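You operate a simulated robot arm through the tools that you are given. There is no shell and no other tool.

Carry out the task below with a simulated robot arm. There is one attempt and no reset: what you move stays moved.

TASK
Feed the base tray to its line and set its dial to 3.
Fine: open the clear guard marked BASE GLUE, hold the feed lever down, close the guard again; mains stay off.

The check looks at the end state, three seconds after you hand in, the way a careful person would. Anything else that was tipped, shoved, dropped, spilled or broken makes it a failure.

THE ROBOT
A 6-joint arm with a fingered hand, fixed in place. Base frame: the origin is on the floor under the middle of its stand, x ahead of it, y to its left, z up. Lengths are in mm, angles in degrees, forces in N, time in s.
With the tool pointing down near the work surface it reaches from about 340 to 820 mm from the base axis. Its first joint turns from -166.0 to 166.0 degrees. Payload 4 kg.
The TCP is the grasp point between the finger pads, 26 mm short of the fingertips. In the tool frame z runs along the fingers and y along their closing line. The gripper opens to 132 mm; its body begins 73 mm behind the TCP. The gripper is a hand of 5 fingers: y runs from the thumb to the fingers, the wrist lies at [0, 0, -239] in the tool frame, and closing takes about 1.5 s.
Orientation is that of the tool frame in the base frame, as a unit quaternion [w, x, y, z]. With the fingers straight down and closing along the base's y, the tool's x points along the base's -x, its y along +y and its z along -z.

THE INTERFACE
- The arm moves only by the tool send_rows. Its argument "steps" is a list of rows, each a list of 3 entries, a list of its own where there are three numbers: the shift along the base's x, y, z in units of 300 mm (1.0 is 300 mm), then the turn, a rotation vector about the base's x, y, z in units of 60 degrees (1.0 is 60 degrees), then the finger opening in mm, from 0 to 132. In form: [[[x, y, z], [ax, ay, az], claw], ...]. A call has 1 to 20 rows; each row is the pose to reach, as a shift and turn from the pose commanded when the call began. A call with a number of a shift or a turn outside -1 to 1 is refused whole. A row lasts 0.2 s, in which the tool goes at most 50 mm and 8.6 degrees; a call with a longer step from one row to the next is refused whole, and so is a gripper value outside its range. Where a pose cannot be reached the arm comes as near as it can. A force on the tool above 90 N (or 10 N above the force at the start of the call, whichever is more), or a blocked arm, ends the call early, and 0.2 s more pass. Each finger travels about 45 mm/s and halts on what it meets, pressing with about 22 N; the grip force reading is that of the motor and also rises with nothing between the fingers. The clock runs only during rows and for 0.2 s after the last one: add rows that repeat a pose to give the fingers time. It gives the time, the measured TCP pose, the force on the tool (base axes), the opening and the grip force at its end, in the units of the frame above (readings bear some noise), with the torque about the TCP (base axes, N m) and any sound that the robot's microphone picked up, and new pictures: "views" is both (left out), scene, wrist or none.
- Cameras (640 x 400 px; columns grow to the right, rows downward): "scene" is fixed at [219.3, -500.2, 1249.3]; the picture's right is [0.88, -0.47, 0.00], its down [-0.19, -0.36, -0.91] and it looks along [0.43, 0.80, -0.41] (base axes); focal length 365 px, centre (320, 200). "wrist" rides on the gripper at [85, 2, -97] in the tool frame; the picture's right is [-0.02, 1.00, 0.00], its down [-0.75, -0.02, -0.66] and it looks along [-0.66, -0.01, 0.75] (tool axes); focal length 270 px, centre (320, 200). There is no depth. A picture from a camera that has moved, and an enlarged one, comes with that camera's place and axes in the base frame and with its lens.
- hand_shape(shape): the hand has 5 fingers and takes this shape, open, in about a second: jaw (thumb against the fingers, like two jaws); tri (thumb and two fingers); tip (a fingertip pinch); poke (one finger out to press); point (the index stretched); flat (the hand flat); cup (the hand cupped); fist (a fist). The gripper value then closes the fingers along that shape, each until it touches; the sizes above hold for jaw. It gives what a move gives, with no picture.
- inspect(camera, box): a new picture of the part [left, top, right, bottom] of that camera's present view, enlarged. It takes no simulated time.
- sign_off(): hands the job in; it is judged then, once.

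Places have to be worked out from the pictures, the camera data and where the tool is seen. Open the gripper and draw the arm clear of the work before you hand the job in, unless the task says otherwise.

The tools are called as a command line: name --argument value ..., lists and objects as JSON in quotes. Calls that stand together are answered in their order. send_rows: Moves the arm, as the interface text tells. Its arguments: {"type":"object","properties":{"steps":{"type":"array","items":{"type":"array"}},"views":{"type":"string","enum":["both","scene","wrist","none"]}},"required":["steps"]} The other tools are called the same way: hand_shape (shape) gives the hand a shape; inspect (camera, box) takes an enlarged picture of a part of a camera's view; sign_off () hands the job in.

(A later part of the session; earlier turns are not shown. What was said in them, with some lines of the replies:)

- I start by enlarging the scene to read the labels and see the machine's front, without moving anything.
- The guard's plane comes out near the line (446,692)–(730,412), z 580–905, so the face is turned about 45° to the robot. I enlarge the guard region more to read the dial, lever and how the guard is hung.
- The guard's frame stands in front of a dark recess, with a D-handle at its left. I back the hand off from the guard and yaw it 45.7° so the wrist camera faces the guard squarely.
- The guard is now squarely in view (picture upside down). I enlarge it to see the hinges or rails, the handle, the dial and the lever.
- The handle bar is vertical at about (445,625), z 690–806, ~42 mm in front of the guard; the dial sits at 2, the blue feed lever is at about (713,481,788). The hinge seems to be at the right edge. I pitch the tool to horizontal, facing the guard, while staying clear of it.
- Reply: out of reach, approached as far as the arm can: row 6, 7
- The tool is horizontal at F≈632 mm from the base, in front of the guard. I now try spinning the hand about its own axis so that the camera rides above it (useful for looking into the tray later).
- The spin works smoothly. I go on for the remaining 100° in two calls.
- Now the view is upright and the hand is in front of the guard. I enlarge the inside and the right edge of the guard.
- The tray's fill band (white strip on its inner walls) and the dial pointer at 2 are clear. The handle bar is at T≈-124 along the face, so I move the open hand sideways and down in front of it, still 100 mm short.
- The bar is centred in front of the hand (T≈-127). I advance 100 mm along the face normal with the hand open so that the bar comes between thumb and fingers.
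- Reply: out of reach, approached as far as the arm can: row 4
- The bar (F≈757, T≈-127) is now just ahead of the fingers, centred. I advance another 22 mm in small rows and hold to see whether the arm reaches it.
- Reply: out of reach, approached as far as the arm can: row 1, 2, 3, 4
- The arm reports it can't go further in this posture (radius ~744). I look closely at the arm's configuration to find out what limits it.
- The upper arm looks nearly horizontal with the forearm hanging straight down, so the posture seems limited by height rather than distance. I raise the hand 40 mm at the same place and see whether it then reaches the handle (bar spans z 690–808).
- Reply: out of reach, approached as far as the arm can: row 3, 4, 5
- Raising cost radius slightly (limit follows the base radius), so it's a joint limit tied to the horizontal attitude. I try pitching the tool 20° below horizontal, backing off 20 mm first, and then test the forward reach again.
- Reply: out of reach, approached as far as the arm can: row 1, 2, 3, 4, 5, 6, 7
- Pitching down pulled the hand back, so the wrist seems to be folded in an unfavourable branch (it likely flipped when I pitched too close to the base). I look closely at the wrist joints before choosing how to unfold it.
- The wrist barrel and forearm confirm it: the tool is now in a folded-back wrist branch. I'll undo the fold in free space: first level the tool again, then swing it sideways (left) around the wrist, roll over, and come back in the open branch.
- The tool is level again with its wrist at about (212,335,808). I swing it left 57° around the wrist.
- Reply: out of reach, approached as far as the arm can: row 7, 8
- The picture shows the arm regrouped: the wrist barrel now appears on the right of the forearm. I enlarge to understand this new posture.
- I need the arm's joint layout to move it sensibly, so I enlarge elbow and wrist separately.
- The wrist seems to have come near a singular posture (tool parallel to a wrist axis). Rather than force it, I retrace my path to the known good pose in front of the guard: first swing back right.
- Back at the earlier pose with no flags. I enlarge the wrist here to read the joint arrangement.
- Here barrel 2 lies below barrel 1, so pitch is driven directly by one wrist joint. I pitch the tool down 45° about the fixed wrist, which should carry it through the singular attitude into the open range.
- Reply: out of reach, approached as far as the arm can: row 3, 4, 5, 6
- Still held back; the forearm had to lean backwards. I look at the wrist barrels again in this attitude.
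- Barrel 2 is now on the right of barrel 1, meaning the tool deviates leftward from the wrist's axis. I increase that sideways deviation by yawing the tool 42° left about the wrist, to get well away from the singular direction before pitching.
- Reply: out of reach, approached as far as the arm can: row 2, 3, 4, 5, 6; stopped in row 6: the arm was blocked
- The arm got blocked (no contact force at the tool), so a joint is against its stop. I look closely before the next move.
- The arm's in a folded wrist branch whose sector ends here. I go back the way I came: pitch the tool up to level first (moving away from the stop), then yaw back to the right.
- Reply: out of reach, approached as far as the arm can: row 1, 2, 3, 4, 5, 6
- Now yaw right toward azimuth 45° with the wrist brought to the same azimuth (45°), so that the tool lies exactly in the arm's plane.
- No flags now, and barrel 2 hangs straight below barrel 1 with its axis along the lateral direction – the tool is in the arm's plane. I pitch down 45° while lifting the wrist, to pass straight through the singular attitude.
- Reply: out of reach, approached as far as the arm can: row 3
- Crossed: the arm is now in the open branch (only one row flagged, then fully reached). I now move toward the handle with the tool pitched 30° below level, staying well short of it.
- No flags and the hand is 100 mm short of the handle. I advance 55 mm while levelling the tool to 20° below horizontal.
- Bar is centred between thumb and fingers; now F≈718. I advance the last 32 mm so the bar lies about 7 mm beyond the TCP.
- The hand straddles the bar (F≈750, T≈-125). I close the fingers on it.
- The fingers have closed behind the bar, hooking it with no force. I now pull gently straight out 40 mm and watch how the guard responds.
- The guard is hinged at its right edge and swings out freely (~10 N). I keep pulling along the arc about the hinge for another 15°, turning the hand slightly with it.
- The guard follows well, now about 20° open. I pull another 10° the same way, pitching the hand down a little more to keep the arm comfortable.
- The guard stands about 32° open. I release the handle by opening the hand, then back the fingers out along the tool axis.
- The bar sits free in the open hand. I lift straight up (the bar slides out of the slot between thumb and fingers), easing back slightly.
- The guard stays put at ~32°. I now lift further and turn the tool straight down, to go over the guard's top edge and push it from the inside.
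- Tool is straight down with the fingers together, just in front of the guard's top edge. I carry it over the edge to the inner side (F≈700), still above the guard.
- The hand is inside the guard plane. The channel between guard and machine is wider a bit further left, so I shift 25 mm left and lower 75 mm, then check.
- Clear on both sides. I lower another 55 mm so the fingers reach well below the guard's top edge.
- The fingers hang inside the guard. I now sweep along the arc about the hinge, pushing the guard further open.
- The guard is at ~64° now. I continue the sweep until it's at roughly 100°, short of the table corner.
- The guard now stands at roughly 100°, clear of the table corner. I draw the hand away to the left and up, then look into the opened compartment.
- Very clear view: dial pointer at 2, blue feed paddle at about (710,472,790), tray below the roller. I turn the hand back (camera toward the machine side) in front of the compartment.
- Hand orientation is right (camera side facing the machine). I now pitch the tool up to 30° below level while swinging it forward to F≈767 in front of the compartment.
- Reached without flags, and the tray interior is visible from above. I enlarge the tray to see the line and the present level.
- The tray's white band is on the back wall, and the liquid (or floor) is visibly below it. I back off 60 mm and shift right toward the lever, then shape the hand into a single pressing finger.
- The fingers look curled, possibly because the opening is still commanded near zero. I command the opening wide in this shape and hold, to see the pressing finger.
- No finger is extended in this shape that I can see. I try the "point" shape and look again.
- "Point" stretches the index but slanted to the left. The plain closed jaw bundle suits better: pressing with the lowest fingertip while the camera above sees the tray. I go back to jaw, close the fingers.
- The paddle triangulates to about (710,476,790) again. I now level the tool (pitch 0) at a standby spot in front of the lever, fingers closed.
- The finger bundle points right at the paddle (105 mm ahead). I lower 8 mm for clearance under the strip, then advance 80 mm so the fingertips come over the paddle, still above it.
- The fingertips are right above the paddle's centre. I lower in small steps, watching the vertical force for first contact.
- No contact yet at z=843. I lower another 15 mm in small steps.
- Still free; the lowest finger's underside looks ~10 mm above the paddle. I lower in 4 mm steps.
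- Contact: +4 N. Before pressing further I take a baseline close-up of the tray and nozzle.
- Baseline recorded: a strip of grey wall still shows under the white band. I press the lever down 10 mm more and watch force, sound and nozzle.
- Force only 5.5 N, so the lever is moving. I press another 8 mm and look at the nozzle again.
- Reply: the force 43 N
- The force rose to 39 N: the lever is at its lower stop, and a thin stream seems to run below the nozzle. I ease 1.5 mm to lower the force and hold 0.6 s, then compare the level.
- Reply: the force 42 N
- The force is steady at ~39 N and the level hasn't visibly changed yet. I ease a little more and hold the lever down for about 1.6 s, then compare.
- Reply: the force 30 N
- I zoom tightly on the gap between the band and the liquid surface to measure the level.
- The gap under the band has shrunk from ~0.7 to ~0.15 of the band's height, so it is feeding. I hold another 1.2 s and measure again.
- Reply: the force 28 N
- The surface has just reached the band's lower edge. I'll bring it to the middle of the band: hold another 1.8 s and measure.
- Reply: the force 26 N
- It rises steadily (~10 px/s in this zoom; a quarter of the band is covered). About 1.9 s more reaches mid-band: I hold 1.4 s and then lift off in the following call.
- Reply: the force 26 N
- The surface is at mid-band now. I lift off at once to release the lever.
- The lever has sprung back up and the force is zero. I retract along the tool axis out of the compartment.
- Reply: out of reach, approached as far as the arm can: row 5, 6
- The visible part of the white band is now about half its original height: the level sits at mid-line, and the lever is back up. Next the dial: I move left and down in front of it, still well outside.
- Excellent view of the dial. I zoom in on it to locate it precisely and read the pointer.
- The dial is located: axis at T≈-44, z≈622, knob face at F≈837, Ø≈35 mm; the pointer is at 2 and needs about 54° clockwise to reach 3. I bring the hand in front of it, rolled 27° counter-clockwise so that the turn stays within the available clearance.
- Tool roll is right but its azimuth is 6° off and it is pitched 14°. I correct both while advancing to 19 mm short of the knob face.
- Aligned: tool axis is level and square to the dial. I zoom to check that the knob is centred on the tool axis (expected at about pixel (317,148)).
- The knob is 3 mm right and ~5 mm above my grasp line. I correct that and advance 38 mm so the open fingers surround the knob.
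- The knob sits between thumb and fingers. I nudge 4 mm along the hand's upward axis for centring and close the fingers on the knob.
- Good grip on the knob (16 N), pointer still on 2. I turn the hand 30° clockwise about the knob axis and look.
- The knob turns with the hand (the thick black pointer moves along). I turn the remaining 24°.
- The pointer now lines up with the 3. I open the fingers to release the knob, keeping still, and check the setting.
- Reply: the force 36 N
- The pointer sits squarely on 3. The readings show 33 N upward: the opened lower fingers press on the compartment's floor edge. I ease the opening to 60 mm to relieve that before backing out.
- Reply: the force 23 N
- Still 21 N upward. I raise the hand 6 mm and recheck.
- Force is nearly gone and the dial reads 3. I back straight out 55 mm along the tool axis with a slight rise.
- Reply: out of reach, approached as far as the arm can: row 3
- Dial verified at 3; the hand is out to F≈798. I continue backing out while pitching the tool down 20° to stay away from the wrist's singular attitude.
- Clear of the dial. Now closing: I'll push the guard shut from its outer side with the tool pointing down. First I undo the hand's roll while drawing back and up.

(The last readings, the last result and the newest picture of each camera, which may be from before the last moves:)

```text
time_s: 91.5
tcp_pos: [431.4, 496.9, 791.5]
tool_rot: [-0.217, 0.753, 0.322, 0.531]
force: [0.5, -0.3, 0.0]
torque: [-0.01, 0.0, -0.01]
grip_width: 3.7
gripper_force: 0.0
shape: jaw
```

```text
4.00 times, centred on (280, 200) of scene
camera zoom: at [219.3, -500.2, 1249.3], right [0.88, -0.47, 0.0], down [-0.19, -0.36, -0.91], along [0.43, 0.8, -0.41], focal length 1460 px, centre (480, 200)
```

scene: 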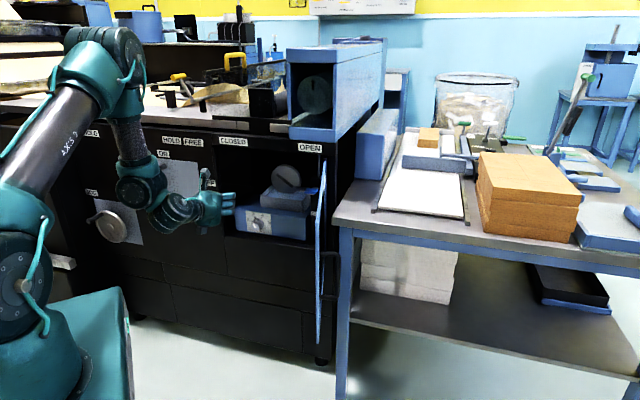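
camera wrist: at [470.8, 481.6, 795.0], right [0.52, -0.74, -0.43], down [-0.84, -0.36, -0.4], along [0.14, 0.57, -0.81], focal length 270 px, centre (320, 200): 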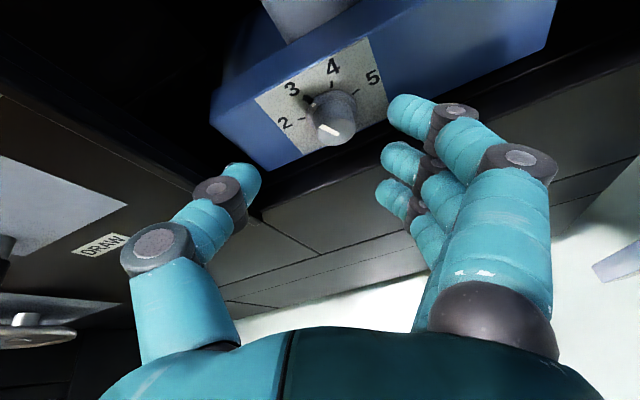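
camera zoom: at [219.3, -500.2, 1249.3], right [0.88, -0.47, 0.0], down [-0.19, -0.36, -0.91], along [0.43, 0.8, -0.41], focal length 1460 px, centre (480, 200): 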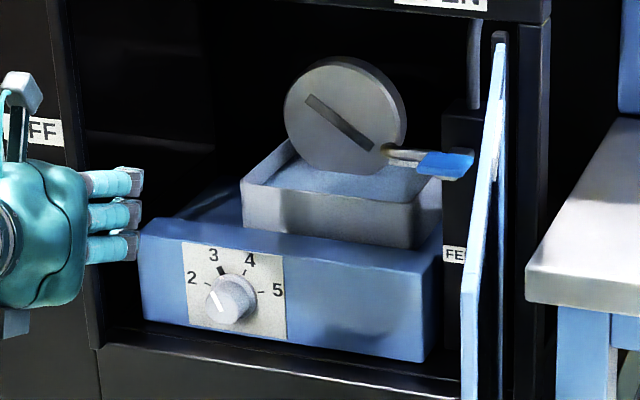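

Confirmed from the fixed camera: pointer at 3, lever up. Next I turn the tool straight down while drawing back and up to clear the guard's top.

send_rows --steps '[[[-0.016, -0.067, 0.071], [-0.0917, 0.0917, 0], 3], [[-0.032, -0.133, 0.142], [-0.1833, 0.1833, 0], 3], [[-0.049, -0.2, 0.212], [-0.275, 0.275, 0], 3], [[-0.065, -0.266, 0.283], [-0.3667, 0.3667, 0], 3], [[-0.081, -0.333, 0.354], [-0.4583, 0.4583, 0], 3], [[-0.097, -0.399, 0.425], [-0.55, 0.55, 0], 3], [[-0.114, -0.466, 0.495], [-0.6417, 0.6417, 0], 3], [[-0.13, -0.532, 0.566], [-0.7333, 0.7333, 0], 3], [[-0.146, -0.599, 0.637], [-0.825, 0.825, 0], 3]]' --views "scene"

```text
time_s: 93.5
tcp_pos: [386.2, 320.0, 980.7]
tool_rot: [-0.002, 0.921, 0.39, -0.002]
force: [0.8, -1.2, -0.1]
torque: [0.01, 0.02, 0.0]
grip_width: 3.3
gripper_force: 0.0
shape: jaw
```

scene: 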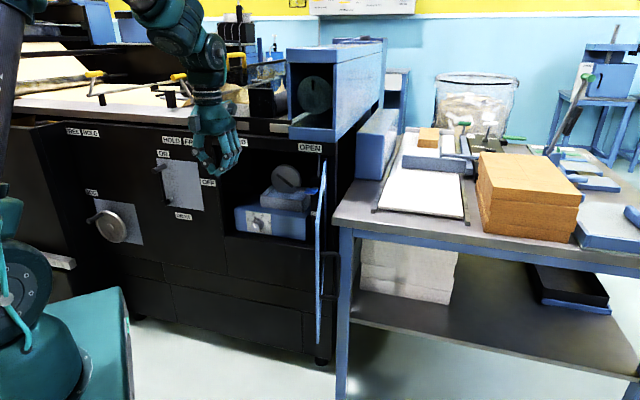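

Now I carry the hand over the guard's top edge to its outer (right) side, spinning it back half a turn on the way so the camera points to the robot side.

send_rows --steps '[[[0.032, -0.038, 0], [0, 0, 0.125], 3], [[0.064, -0.075, 0], [0, 0, 0.25], 3], [[0.095, -0.113, 0], [0, 0, 0.375], 3], [[0.127, -0.15, 0], [0, 0, 0.5], 3], [[0.159, -0.188, 0], [0, 0, 0.625], 3], [[0.191, -0.225, 0], [0, 0, 0.75], 3], [[0.222, -0.263, 0], [0, 0, 0.875], 3], [[0.254, -0.3, 0], [0, 0, 1.0], 3]]' --views "none"

send_rows --steps '[[[0.032, -0.038, 0], [0, 0, 0.125], 3], [[0.064, -0.075, 0], [0, 0, 0.25], 3], [[0.095, -0.113, 0], [0, 0, 0.375], 3], [[0.127, -0.15, 0], [0, 0, 0.5], 3], [[0.159, -0.188, 0], [0, 0, 0.625], 3], [[0.191, -0.225, 0], [0, 0, 0.75], 3], [[0.222, -0.263, 0], [0, 0, 0.875], 3], [[0.254, -0.3, 0], [0, 0, 1.0], 3]]' --views "scene"

```text
time_s: 95.3
tcp_pos: [463.8, 228.5, 981.0]
tool_rot: [-0.001, 0.602, 0.799, -0.003]
force: [0.1, 0.0, 0.5]
torque: [-0.01, 0.0, -0.02]
grip_width: 3.3
gripper_force: 0.0
shape: jaw
```

```text
time_s: 97.1
tcp_pos: [540.7, 139.3, 981.1]
tool_rot: [0.0, 0.12, 0.993, -0.003]
force: [-0.3, -0.2, 0.4]
torque: [0.0, -0.01, 0.02]
grip_width: 3.3
gripper_force: 0.0
shape: jaw
```

scene: 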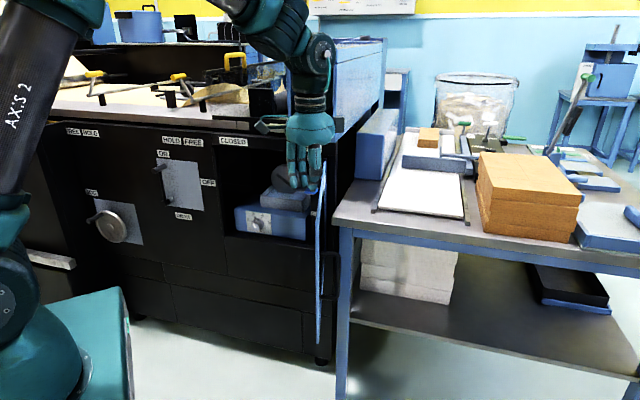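

Continuing: last part of the spin and on to the outer side of the guard.

send_rows --steps '[[[0.032, -0.038, 0], [0, 0, 0.125], 3], [[0.064, -0.075, 0], [0, 0, 0.25], 3], [[0.095, -0.113, 0], [0, 0, 0.375], 3], [[0.127, -0.15, 0], [0, 0, 0.5], 3], [[0.159, -0.188, 0], [0, 0, 0.625], 3], [[0.191, -0.225, 0], [0, 0, 0.75], 3], [[0.222, -0.263, 0], [0, 0, 0.875], 3], [[0.254, -0.3, 0], [0, 0, 1.0], 3]]' --views "both"

```text
time_s: 98.9
tcp_pos: [616.6, 49.9, 982.0]
tool_rot: [0.002, -0.39, 0.921, -0.002]
force: [-0.4, -0.1, -0.4]
torque: [0.0, -0.03, -0.01]
grip_width: 3.4
gripper_force: 0.1
shape: jaw
camera wrist: at [555.8, -8.8, 1079.3], right [-0.71, 0.71, 0.0], down [0.53, 0.53, 0.66], along [0.47, 0.46, -0.75], focal length 270 px, centre (320, 200)
```

scene: 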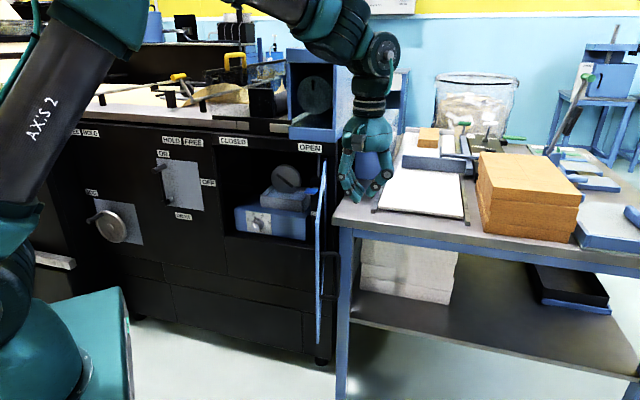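
wrist: 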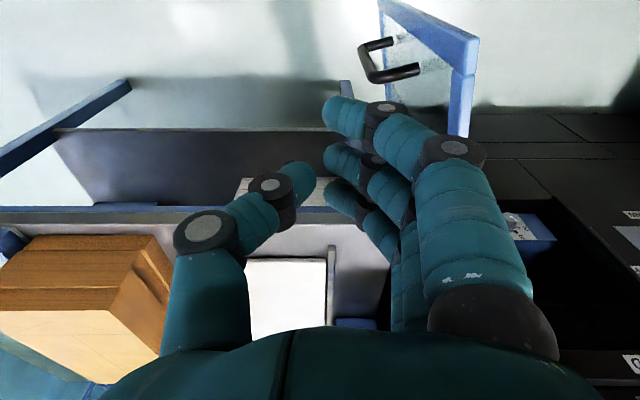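

The hand is on the guard's outer side. I shift a little toward the hinge (keeping ~100 mm off the guard) and lower so the fingers are level with the guard's upper part.

send_rows --steps '[[[0.06, 0.08, 0], [0, 0, 0], 3], [[0.12, 0.158, 0], [0, 0, 0], 3], [[0.12, 0.158, -0.1], [0, 0, 0], 3], [[0.12, 0.158, -0.2], [0, 0, 0], 3], [[0.12, 0.158, -0.25], [0, 0, 0], 3]]' --views "both"

```text
time_s: 100.1
tcp_pos: [649.3, 96.8, 906.5]
tool_rot: [0.001, -0.39, 0.921, -0.002]
force: [-0.1, -0.5, -0.5]
torque: [0.0, -0.01, 0.02]
grip_width: 3.4
gripper_force: 0.2
shape: jaw
camera wrist: at [589.8, 38.2, 1003.3], right [-0.7, 0.71, 0.0], down [0.53, 0.53, 0.66], along [0.47, 0.46, -0.75], focal length 270 px, centre (320, 200)
```

scene: 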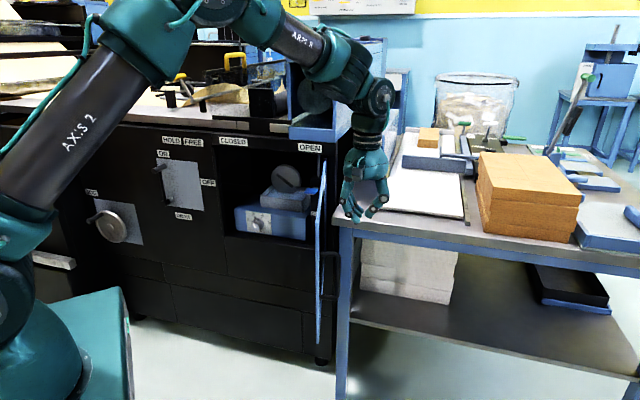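
wrist: 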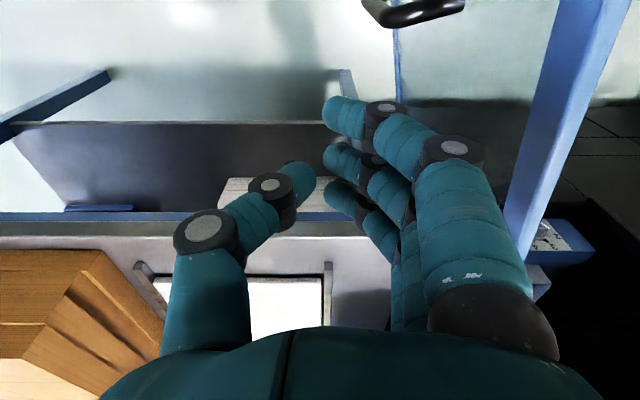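

Clear of the guard rail. I lower another 46 mm, then begin the closing sweep with the fingers facing the guard.

send_rows --steps '[[[0, 0, -0.08], [0, 0, 0], 3], [[0, 0, -0.155], [0, 0, 0], 3]]' --views "wrist"

```text
time_s: 100.7
tcp_pos: [650.2, 98.3, 857.6]
tool_rot: [0.002, -0.39, 0.921, -0.001]
force: [0.1, 0.0, -0.6]
torque: [-0.02, -0.01, -0.01]
grip_width: 3.3
gripper_force: 0.1
shape: jaw
camera wrist: at [589.6, 38.9, 956.1], right [-0.7, 0.71, 0.0], down [0.53, 0.53, 0.66], along [0.47, 0.46, -0.75], focal length 270 px, centre (320, 200)
```

wrist: 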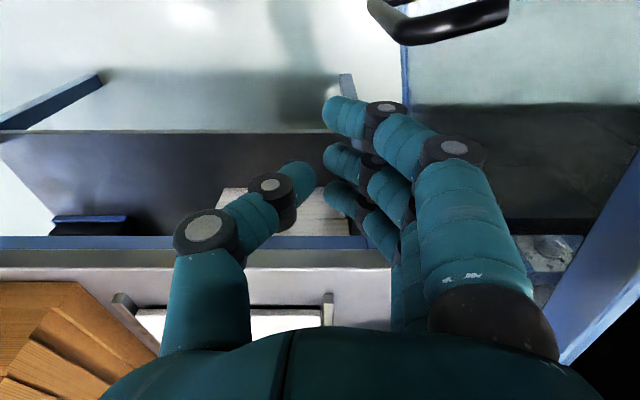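

Now the closing sweep about the hinge: I push the guard from ~103° to ~50°, turning the hand with it.

send_rows --steps '[[[-0.086, 0.0389, 0], [0, 0, -0.05], 3], [[-0.2121, 0.1018, 0], [0, 0, -0.15], 3], [[-0.3203, 0.1657, 0], [0, 0, -0.2667], 3], [[-0.42, 0.2423, 0], [0, 0, -0.3833], 3], [[-0.51, 0.3305, 0], [0, 0, -0.5], 3], [[-0.5885, 0.4287, 0], [0, 0, -0.6167], 3], [[-0.6543, 0.536, 0], [0, 0, -0.7333], 3], [[-0.7066, 0.6505, 0], [0, 0, -0.85], 3]]' --views "both"

```text
time_s: 102.5
tcp_pos: [436.1, 291.8, 859.5]
tool_rot: [0.0, 0.046, 0.999, -0.001]
force: [0.4, 0.8, -0.5]
torque: [0.0, 0.01, 0.0]
grip_width: 3.5
gripper_force: 0.0
shape: jaw
camera wrist: at [352.9, 302.7, 957.7], right [0.11, 0.99, 0.0], down [0.75, -0.08, 0.66], along [0.65, -0.08, -0.75], focal length 270 px, centre (320, 200)
```

scene: 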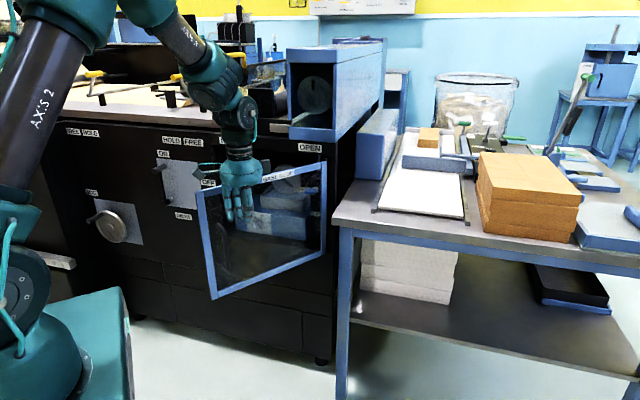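
wrist: 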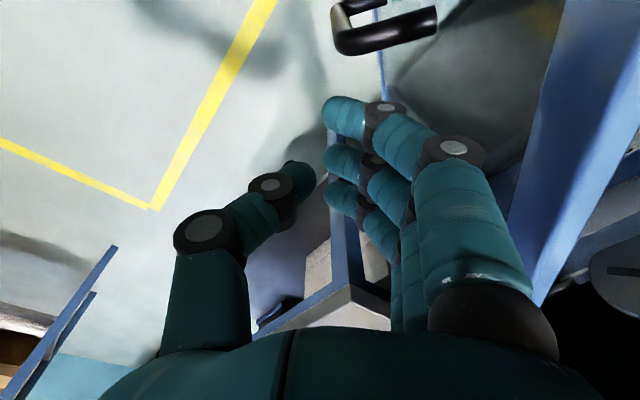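

The guard follows (now ~52°). I continue the sweep to about 10° from closed.

send_rows --steps '[[[-0.0377, 0.1202, 0], [0, 0, -0.1167], 3], [[-0.0608, 0.2437, 0], [0, 0, -0.2333], 3], [[-0.0688, 0.3696, 0], [0, 0, -0.35], 3], [[-0.061, 0.4952, 0], [0, 0, -0.4667], 3], [[-0.0382, 0.619, 0], [0, 0, -0.5833], 3], [[0, 0.7387, 0], [0, 0, -0.7], 3]]' --views "both"

```text
time_s: 103.9
tcp_pos: [438.2, 512.3, 860.3]
tool_rot: [-0.001, 0.401, 0.916, -0.001]
force: [0.2, -0.3, -0.6]
torque: [-0.02, -0.03, 0.04]
grip_width: 3.3
gripper_force: 0.0
shape: jaw
camera wrist: at [381.2, 577.4, 958.3], right [0.75, 0.66, 0.0], down [0.5, -0.56, 0.66], along [0.44, -0.49, -0.75], focal length 270 px, centre (320, 200)
```

scene: 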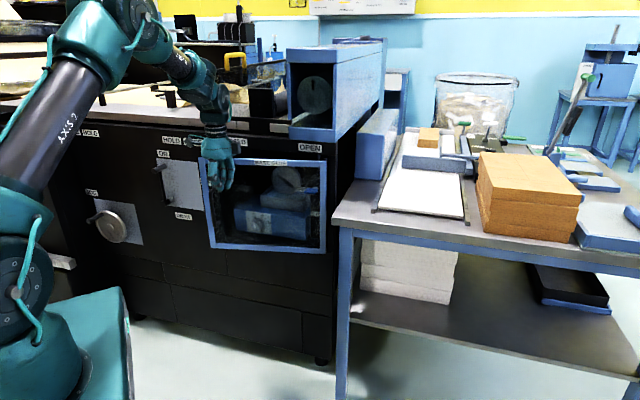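
wrist: 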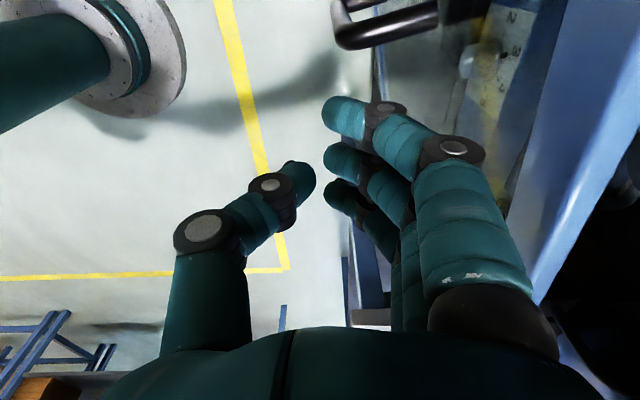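

About 10° remain. I push on gently in small steps, watching for the closing contact.

send_rows --steps '[[[0.0189, 0.0424, 0], [0, 0, -0.04], 3], [[0.0354, 0.0919, 0], [0, 0, -0.083], 3], [[0.0566, 0.132, 0], [0, 0, -0.125], 3], [[0.0731, 0.1626, 0], [0, 0, -0.16], 3]]' --views "both"

inspect --camera "scene" --box '[190, 130, 340, 260]'

```text
time_s: 104.9
tcp_pos: [458.4, 562.2, 859.2]
tool_rot: [0.0, 0.475, 0.88, -0.002]
force: [-0.5, 0.4, -0.4]
torque: [-0.03, 0.01, 0.01]
grip_width: 3.6
gripper_force: 0.0
shape: jaw
camera wrist: at [414.6, 634.1, 956.9], right [0.85, 0.53, 0.0], down [0.4, -0.64, 0.66], along [0.35, -0.56, -0.75], focal length 270 px, centre (320, 200)
```

scene: 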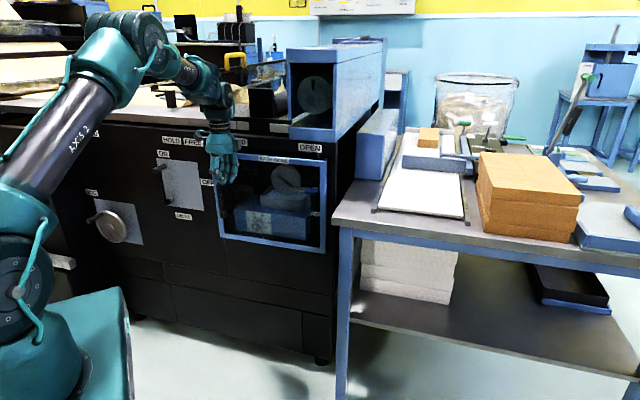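
wrist: 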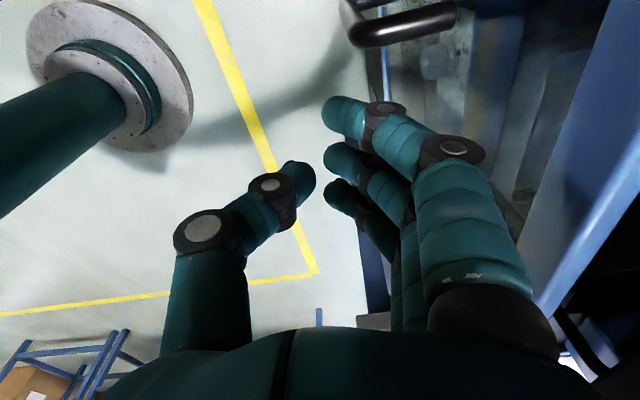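

```text
3.08 times, centred on (265, 195) of scene
camera zoom: at [219.3, -500.2, 1249.3], right [0.88, -0.47, 0.0], down [-0.19, -0.36, -0.91], along [0.43, 0.8, -0.41], focal length 1123 px, centre (489, 215)
```

zoom: 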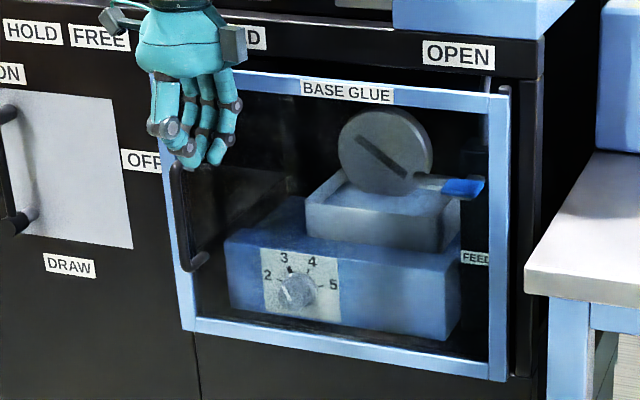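

The guard looks almost flush. I keep pressing forward in 4 mm steps until I feel it seat.

send_rows --steps '[[[0.0094, 0.0094, 0], [0, 0, 0], 3], [[0.0189, 0.0189, 0], [0, 0, 0], 3], [[0.0283, 0.0283, 0], [0, 0, 0], 3]]' --views "none"

inspect --camera "scene" --box '[190, 130, 340, 260]'

```text
time_s: 105.7
tcp_pos: [468.2, 568.9, 860.2]
tool_rot: [-0.002, 0.475, 0.88, -0.002]
force: [0.0, 0.2, 0.3]
torque: [0.02, -0.02, 0.0]
grip_width: 3.2
gripper_force: 0.0
shape: jaw
```

```text
3.08 times, centred on (265, 195) of scene
camera zoom: at [219.3, -500.2, 1249.3], right [0.88, -0.47, 0.0], down [-0.19, -0.36, -0.91], along [0.43, 0.8, -0.41], focal length 1123 px, centre (489, 215)
```

zoom: 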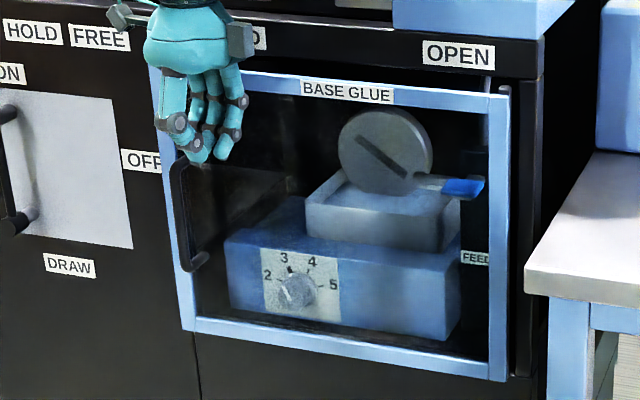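

No contact yet and the guard did not move; perhaps it has already swung home. I keep advancing in small steps until I touch it.

send_rows --steps '[[[0.0118, 0.0118, 0], [0, 0, 0], 3], [[0.0236, 0.0236, 0], [0, 0, 0], 3], [[0.033, 0.033, 0], [0, 0, 0], 3]]' --views "wrist"

inspect --camera "scene" --box '[190, 130, 280, 200]'

```text
time_s: 106.5
tcp_pos: [479.3, 578.9, 859.4]
tool_rot: [-0.001, 0.475, 0.88, -0.004]
force: [-19.8, -25.5, 11.6]
torque: [1.22, -0.76, 0.47]
grip_width: 1.4
gripper_force: 0.0
shape: jaw
camera wrist: at [434.2, 651.5, 957.6], right [0.85, 0.53, -0.01], down [0.4, -0.63, 0.66], along [0.35, -0.56, -0.75], focal length 270 px, centre (320, 200)
```

wrist: 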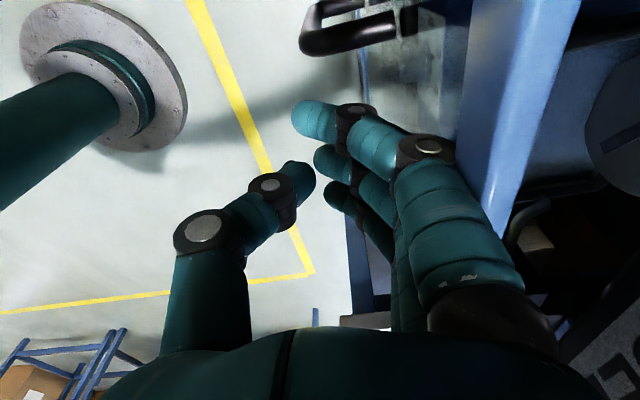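

```text
5.71 times, centred on (235, 165) of scene
camera zoom: at [219.3, -500.2, 1249.3], right [0.88, -0.47, 0.0], down [-0.19, -0.36, -0.91], along [0.43, 0.8, -0.41], focal length 2085 px, centre (806, 400)
```

zoom: 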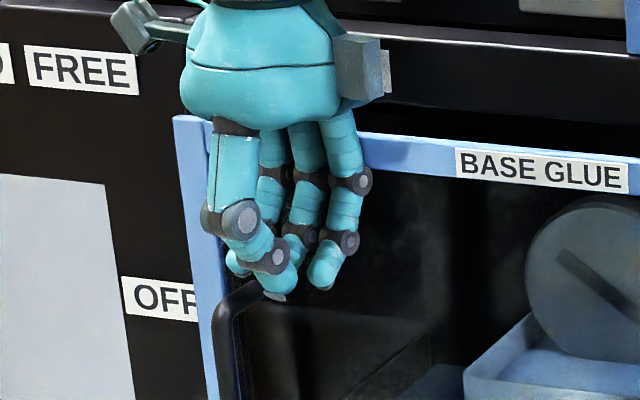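

Firm contact of ~32 N against the guard's top rail: it is seated, and its corners match the original closed picture. I back off, straight away from the guard, then up.

send_rows --steps '[[[-0.05, -0.05, 0], [0, 0, 0], 3], [[-0.13, -0.13, 0], [0, 0, 0], 3], [[-0.21, -0.21, 0.05], [0, 0, 0], 3], [[-0.29, -0.29, 0.15], [0, 0, 0], 3], [[-0.35, -0.35, 0.27], [0, 0, 0], 3], [[-0.38, -0.4, 0.4], [0, 0, 0], 3]]' --views "both"

inspect --camera "scene" --box '[200, 130, 350, 260]'

inspect --camera "scene" --box '[205, 140, 265, 200]'

```text
time_s: 107.9
tcp_pos: [366.4, 461.5, 977.7]
tool_rot: [-0.001, 0.475, 0.88, -0.003]
force: [-0.7, -0.3, 0.1]
torque: [-0.02, 0.01, 0.02]
grip_width: 3.3
gripper_force: 0.0
shape: jaw
camera wrist: at [320.6, 533.5, 1076.9], right [0.85, 0.53, 0.0], down [0.4, -0.64, 0.66], along [0.35, -0.56, -0.75], focal length 270 px, centre (320, 200)
```

scene: 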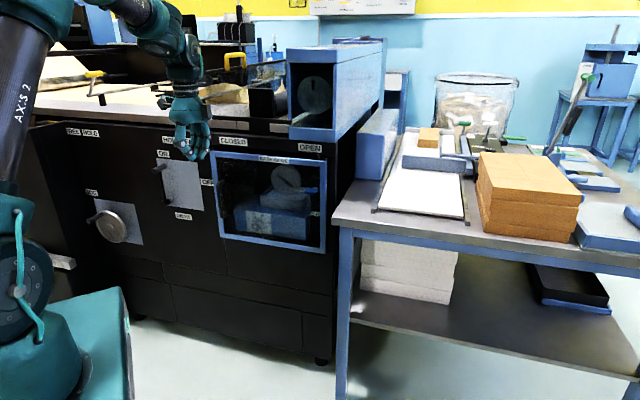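
wrist: 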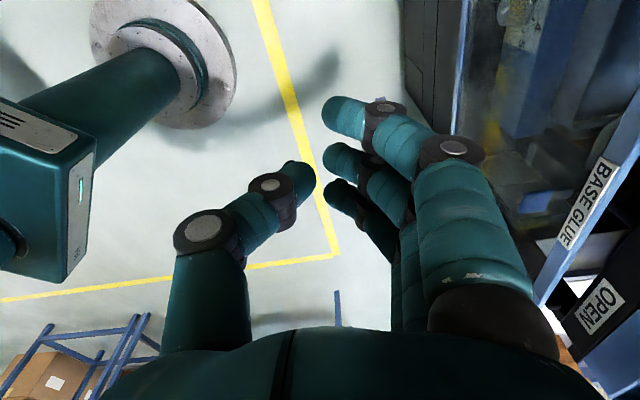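

```text
3.08 times, centred on (275, 195) of scene
camera zoom: at [219.3, -500.2, 1249.3], right [0.88, -0.47, 0.0], down [-0.19, -0.36, -0.91], along [0.43, 0.8, -0.41], focal length 1123 px, centre (458, 215)
```

zoom: 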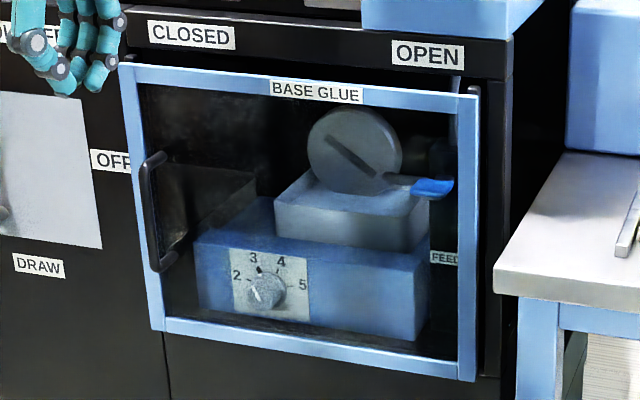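

```text
6.67 times, centred on (235, 170) of scene
camera zoom: at [219.3, -500.2, 1249.3], right [0.88, -0.47, 0.0], down [-0.19, -0.36, -0.91], along [0.43, 0.8, -0.41], focal length 2433 px, centre (887, 400)
```

zoom: 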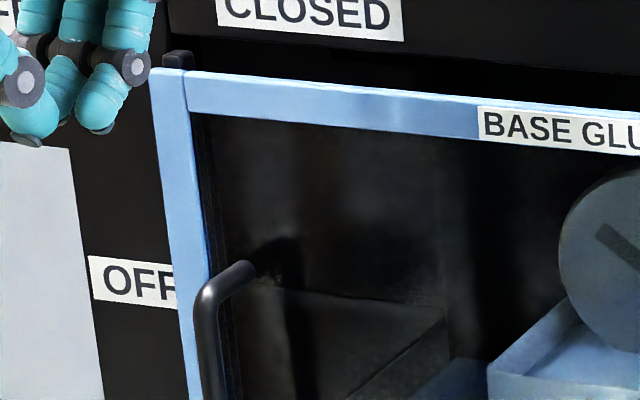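

The guard is back exactly where it was and the dial reads 3. I double-check the mains switch, the tray/lever and the surroundings for anything disturbed.

inspect --camera "scene" --box '[50, 110, 210, 260]'

inspect --camera "scene" --box '[235, 160, 325, 245]'

inspect --camera "scene" --box '[330, 60, 640, 260]'

```text
2.67 times, centred on (130, 185) of scene
camera zoom: at [219.3, -500.2, 1249.3], right [0.88, -0.47, 0.0], down [-0.19, -0.36, -0.91], along [0.43, 0.8, -0.41], focal length 973 px, centre (827, 240)
```

zoom: 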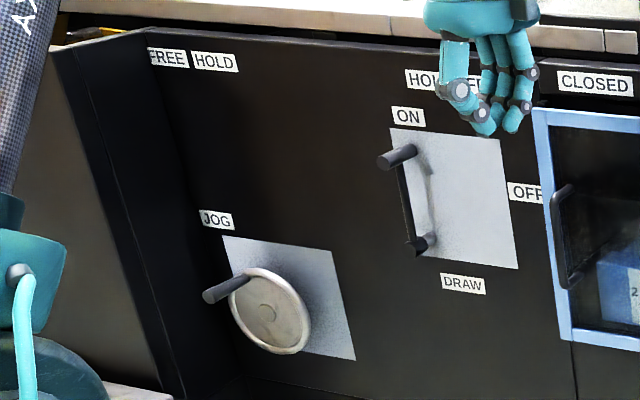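

```text
4.71 times, centred on (280, 202) of scene
camera zoom: at [219.3, -500.2, 1249.3], right [0.88, -0.47, 0.0], down [-0.19, -0.36, -0.91], along [0.43, 0.8, -0.41], focal length 1717 px, centre (508, 188)
```

zoom: 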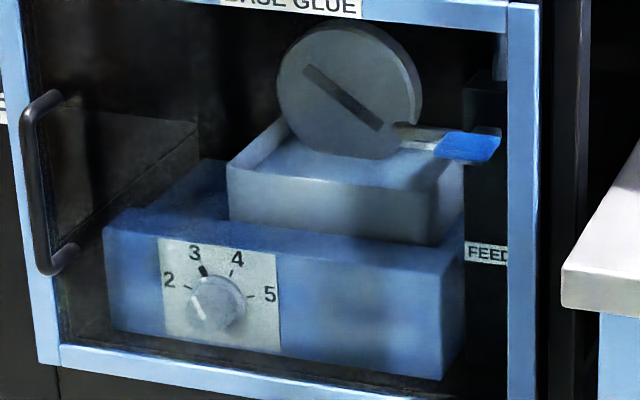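

```text
2.00 times, centred on (485, 160) of scene
camera zoom: at [219.3, -500.2, 1249.3], right [0.88, -0.47, 0.0], down [-0.19, -0.36, -0.91], along [0.43, 0.8, -0.41], focal length 730 px, centre (-10, 280)
```

zoom: 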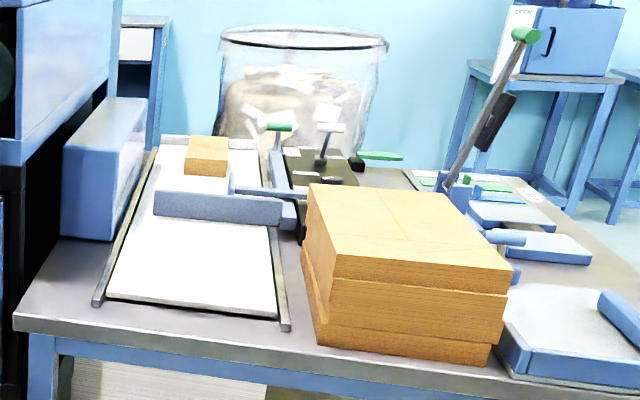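

Mains handle, table and everything else look untouched; dial on 3, lever up, guard closed. I open the hand and draw the arm clear, back toward the robot.

send_rows --steps '[[[-0.01, -0.12, 0.02], [0, 0, 0], 30], [[-0.02, -0.26, 0.04], [0, 0, 0], 70], [[-0.03, -0.4, 0.06], [0, 0, 0], 131], [[-0.04, -0.54, 0.08], [0, 0, 0], 131], [[-0.05, -0.68, 0.1], [0, 0, 0], 131], [[-0.05, -0.68, 0.1], [0, 0, 0], 131], [[-0.05, -0.68, 0.1], [0, 0, 0], 131], [[-0.05, -0.68, 0.1], [0, 0, 0], 131]]' --views "both"

inspect --camera "scene" --box '[200, 130, 350, 260]'

```text
time_s: 109.7
tcp_pos: [349.1, 256.3, 1012.1]
tool_rot: [-0.001, 0.475, 0.88, -0.002]
force: [-0.6, -0.1, 0.0]
torque: [-0.01, 0.0, -0.01]
grip_width: 130.7
gripper_force: 0.0
shape: jaw
camera wrist: at [305.0, 329.0, 1109.5], right [0.85, 0.53, 0.0], down [0.4, -0.64, 0.66], along [0.35, -0.56, -0.75], focal length 270 px, centre (320, 200)
```

scene: 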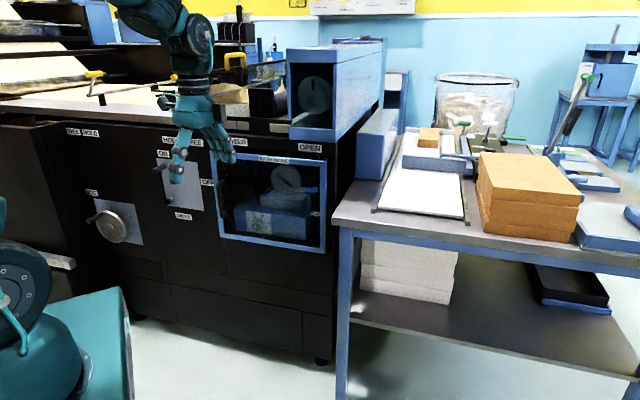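
wrist: 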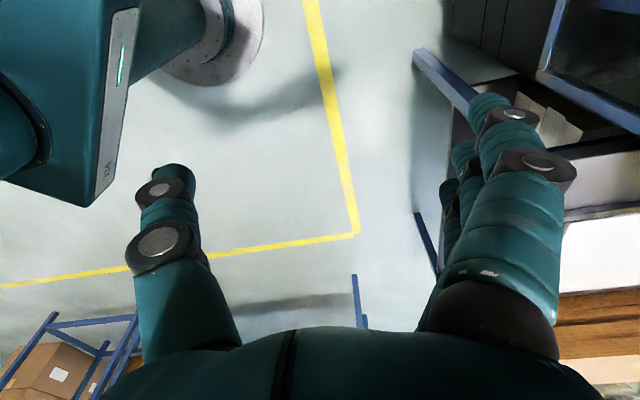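

```text
3.08 times, centred on (275, 195) of scene
camera zoom: at [219.3, -500.2, 1249.3], right [0.88, -0.47, 0.0], down [-0.19, -0.36, -0.91], along [0.43, 0.8, -0.41], focal length 1123 px, centre (458, 215)
```

zoom: 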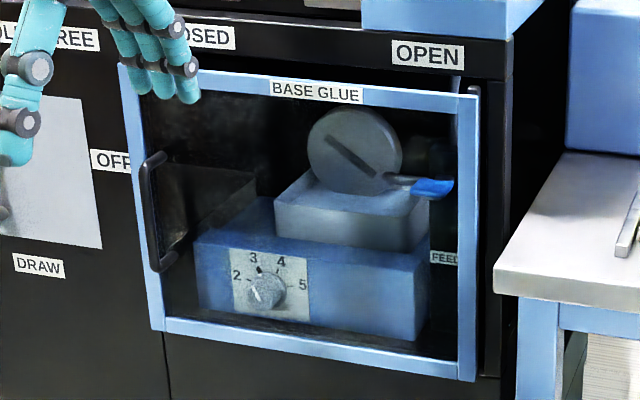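

The hand is open and well away, the guard marked BASE GLUE is closed, the dial points to 3, the lever is up with the tray fed to its line, and the mains handle is untouched. I hand the job in.

sign_off

```text
The job is handed in.
```

The base tray is fed to its line, the dial points to 3, and the BASE GLUE guard is closed again. I've handed the job in.

- **Tray:** I held the feed lever down until the liquid reached about the middle of the white band on the tray's inner wall, then released it. The lever sprang back up.
- **Dial:** It was on 2. I turned it clockwise to 3, and it still showed 3 in the last close-up through the closed guard.
- **Guard:** It opened on its right-hand hinge. I pushed it shut until it pressed back firmly. Its corners match the first picture of it closed to within about 3 mm.
- **Mains:** I did not touch the switch, and its handle looks the same as at the start.

I stopped at mid-band because the tray has no thinner mark to aim for.

While letting go of the dial, the fingers briefly pressed on the compartment's floor edge at about 33 N. Nothing moved, and the table and other items look undisturbed. The hand ended open and clear of the machine.
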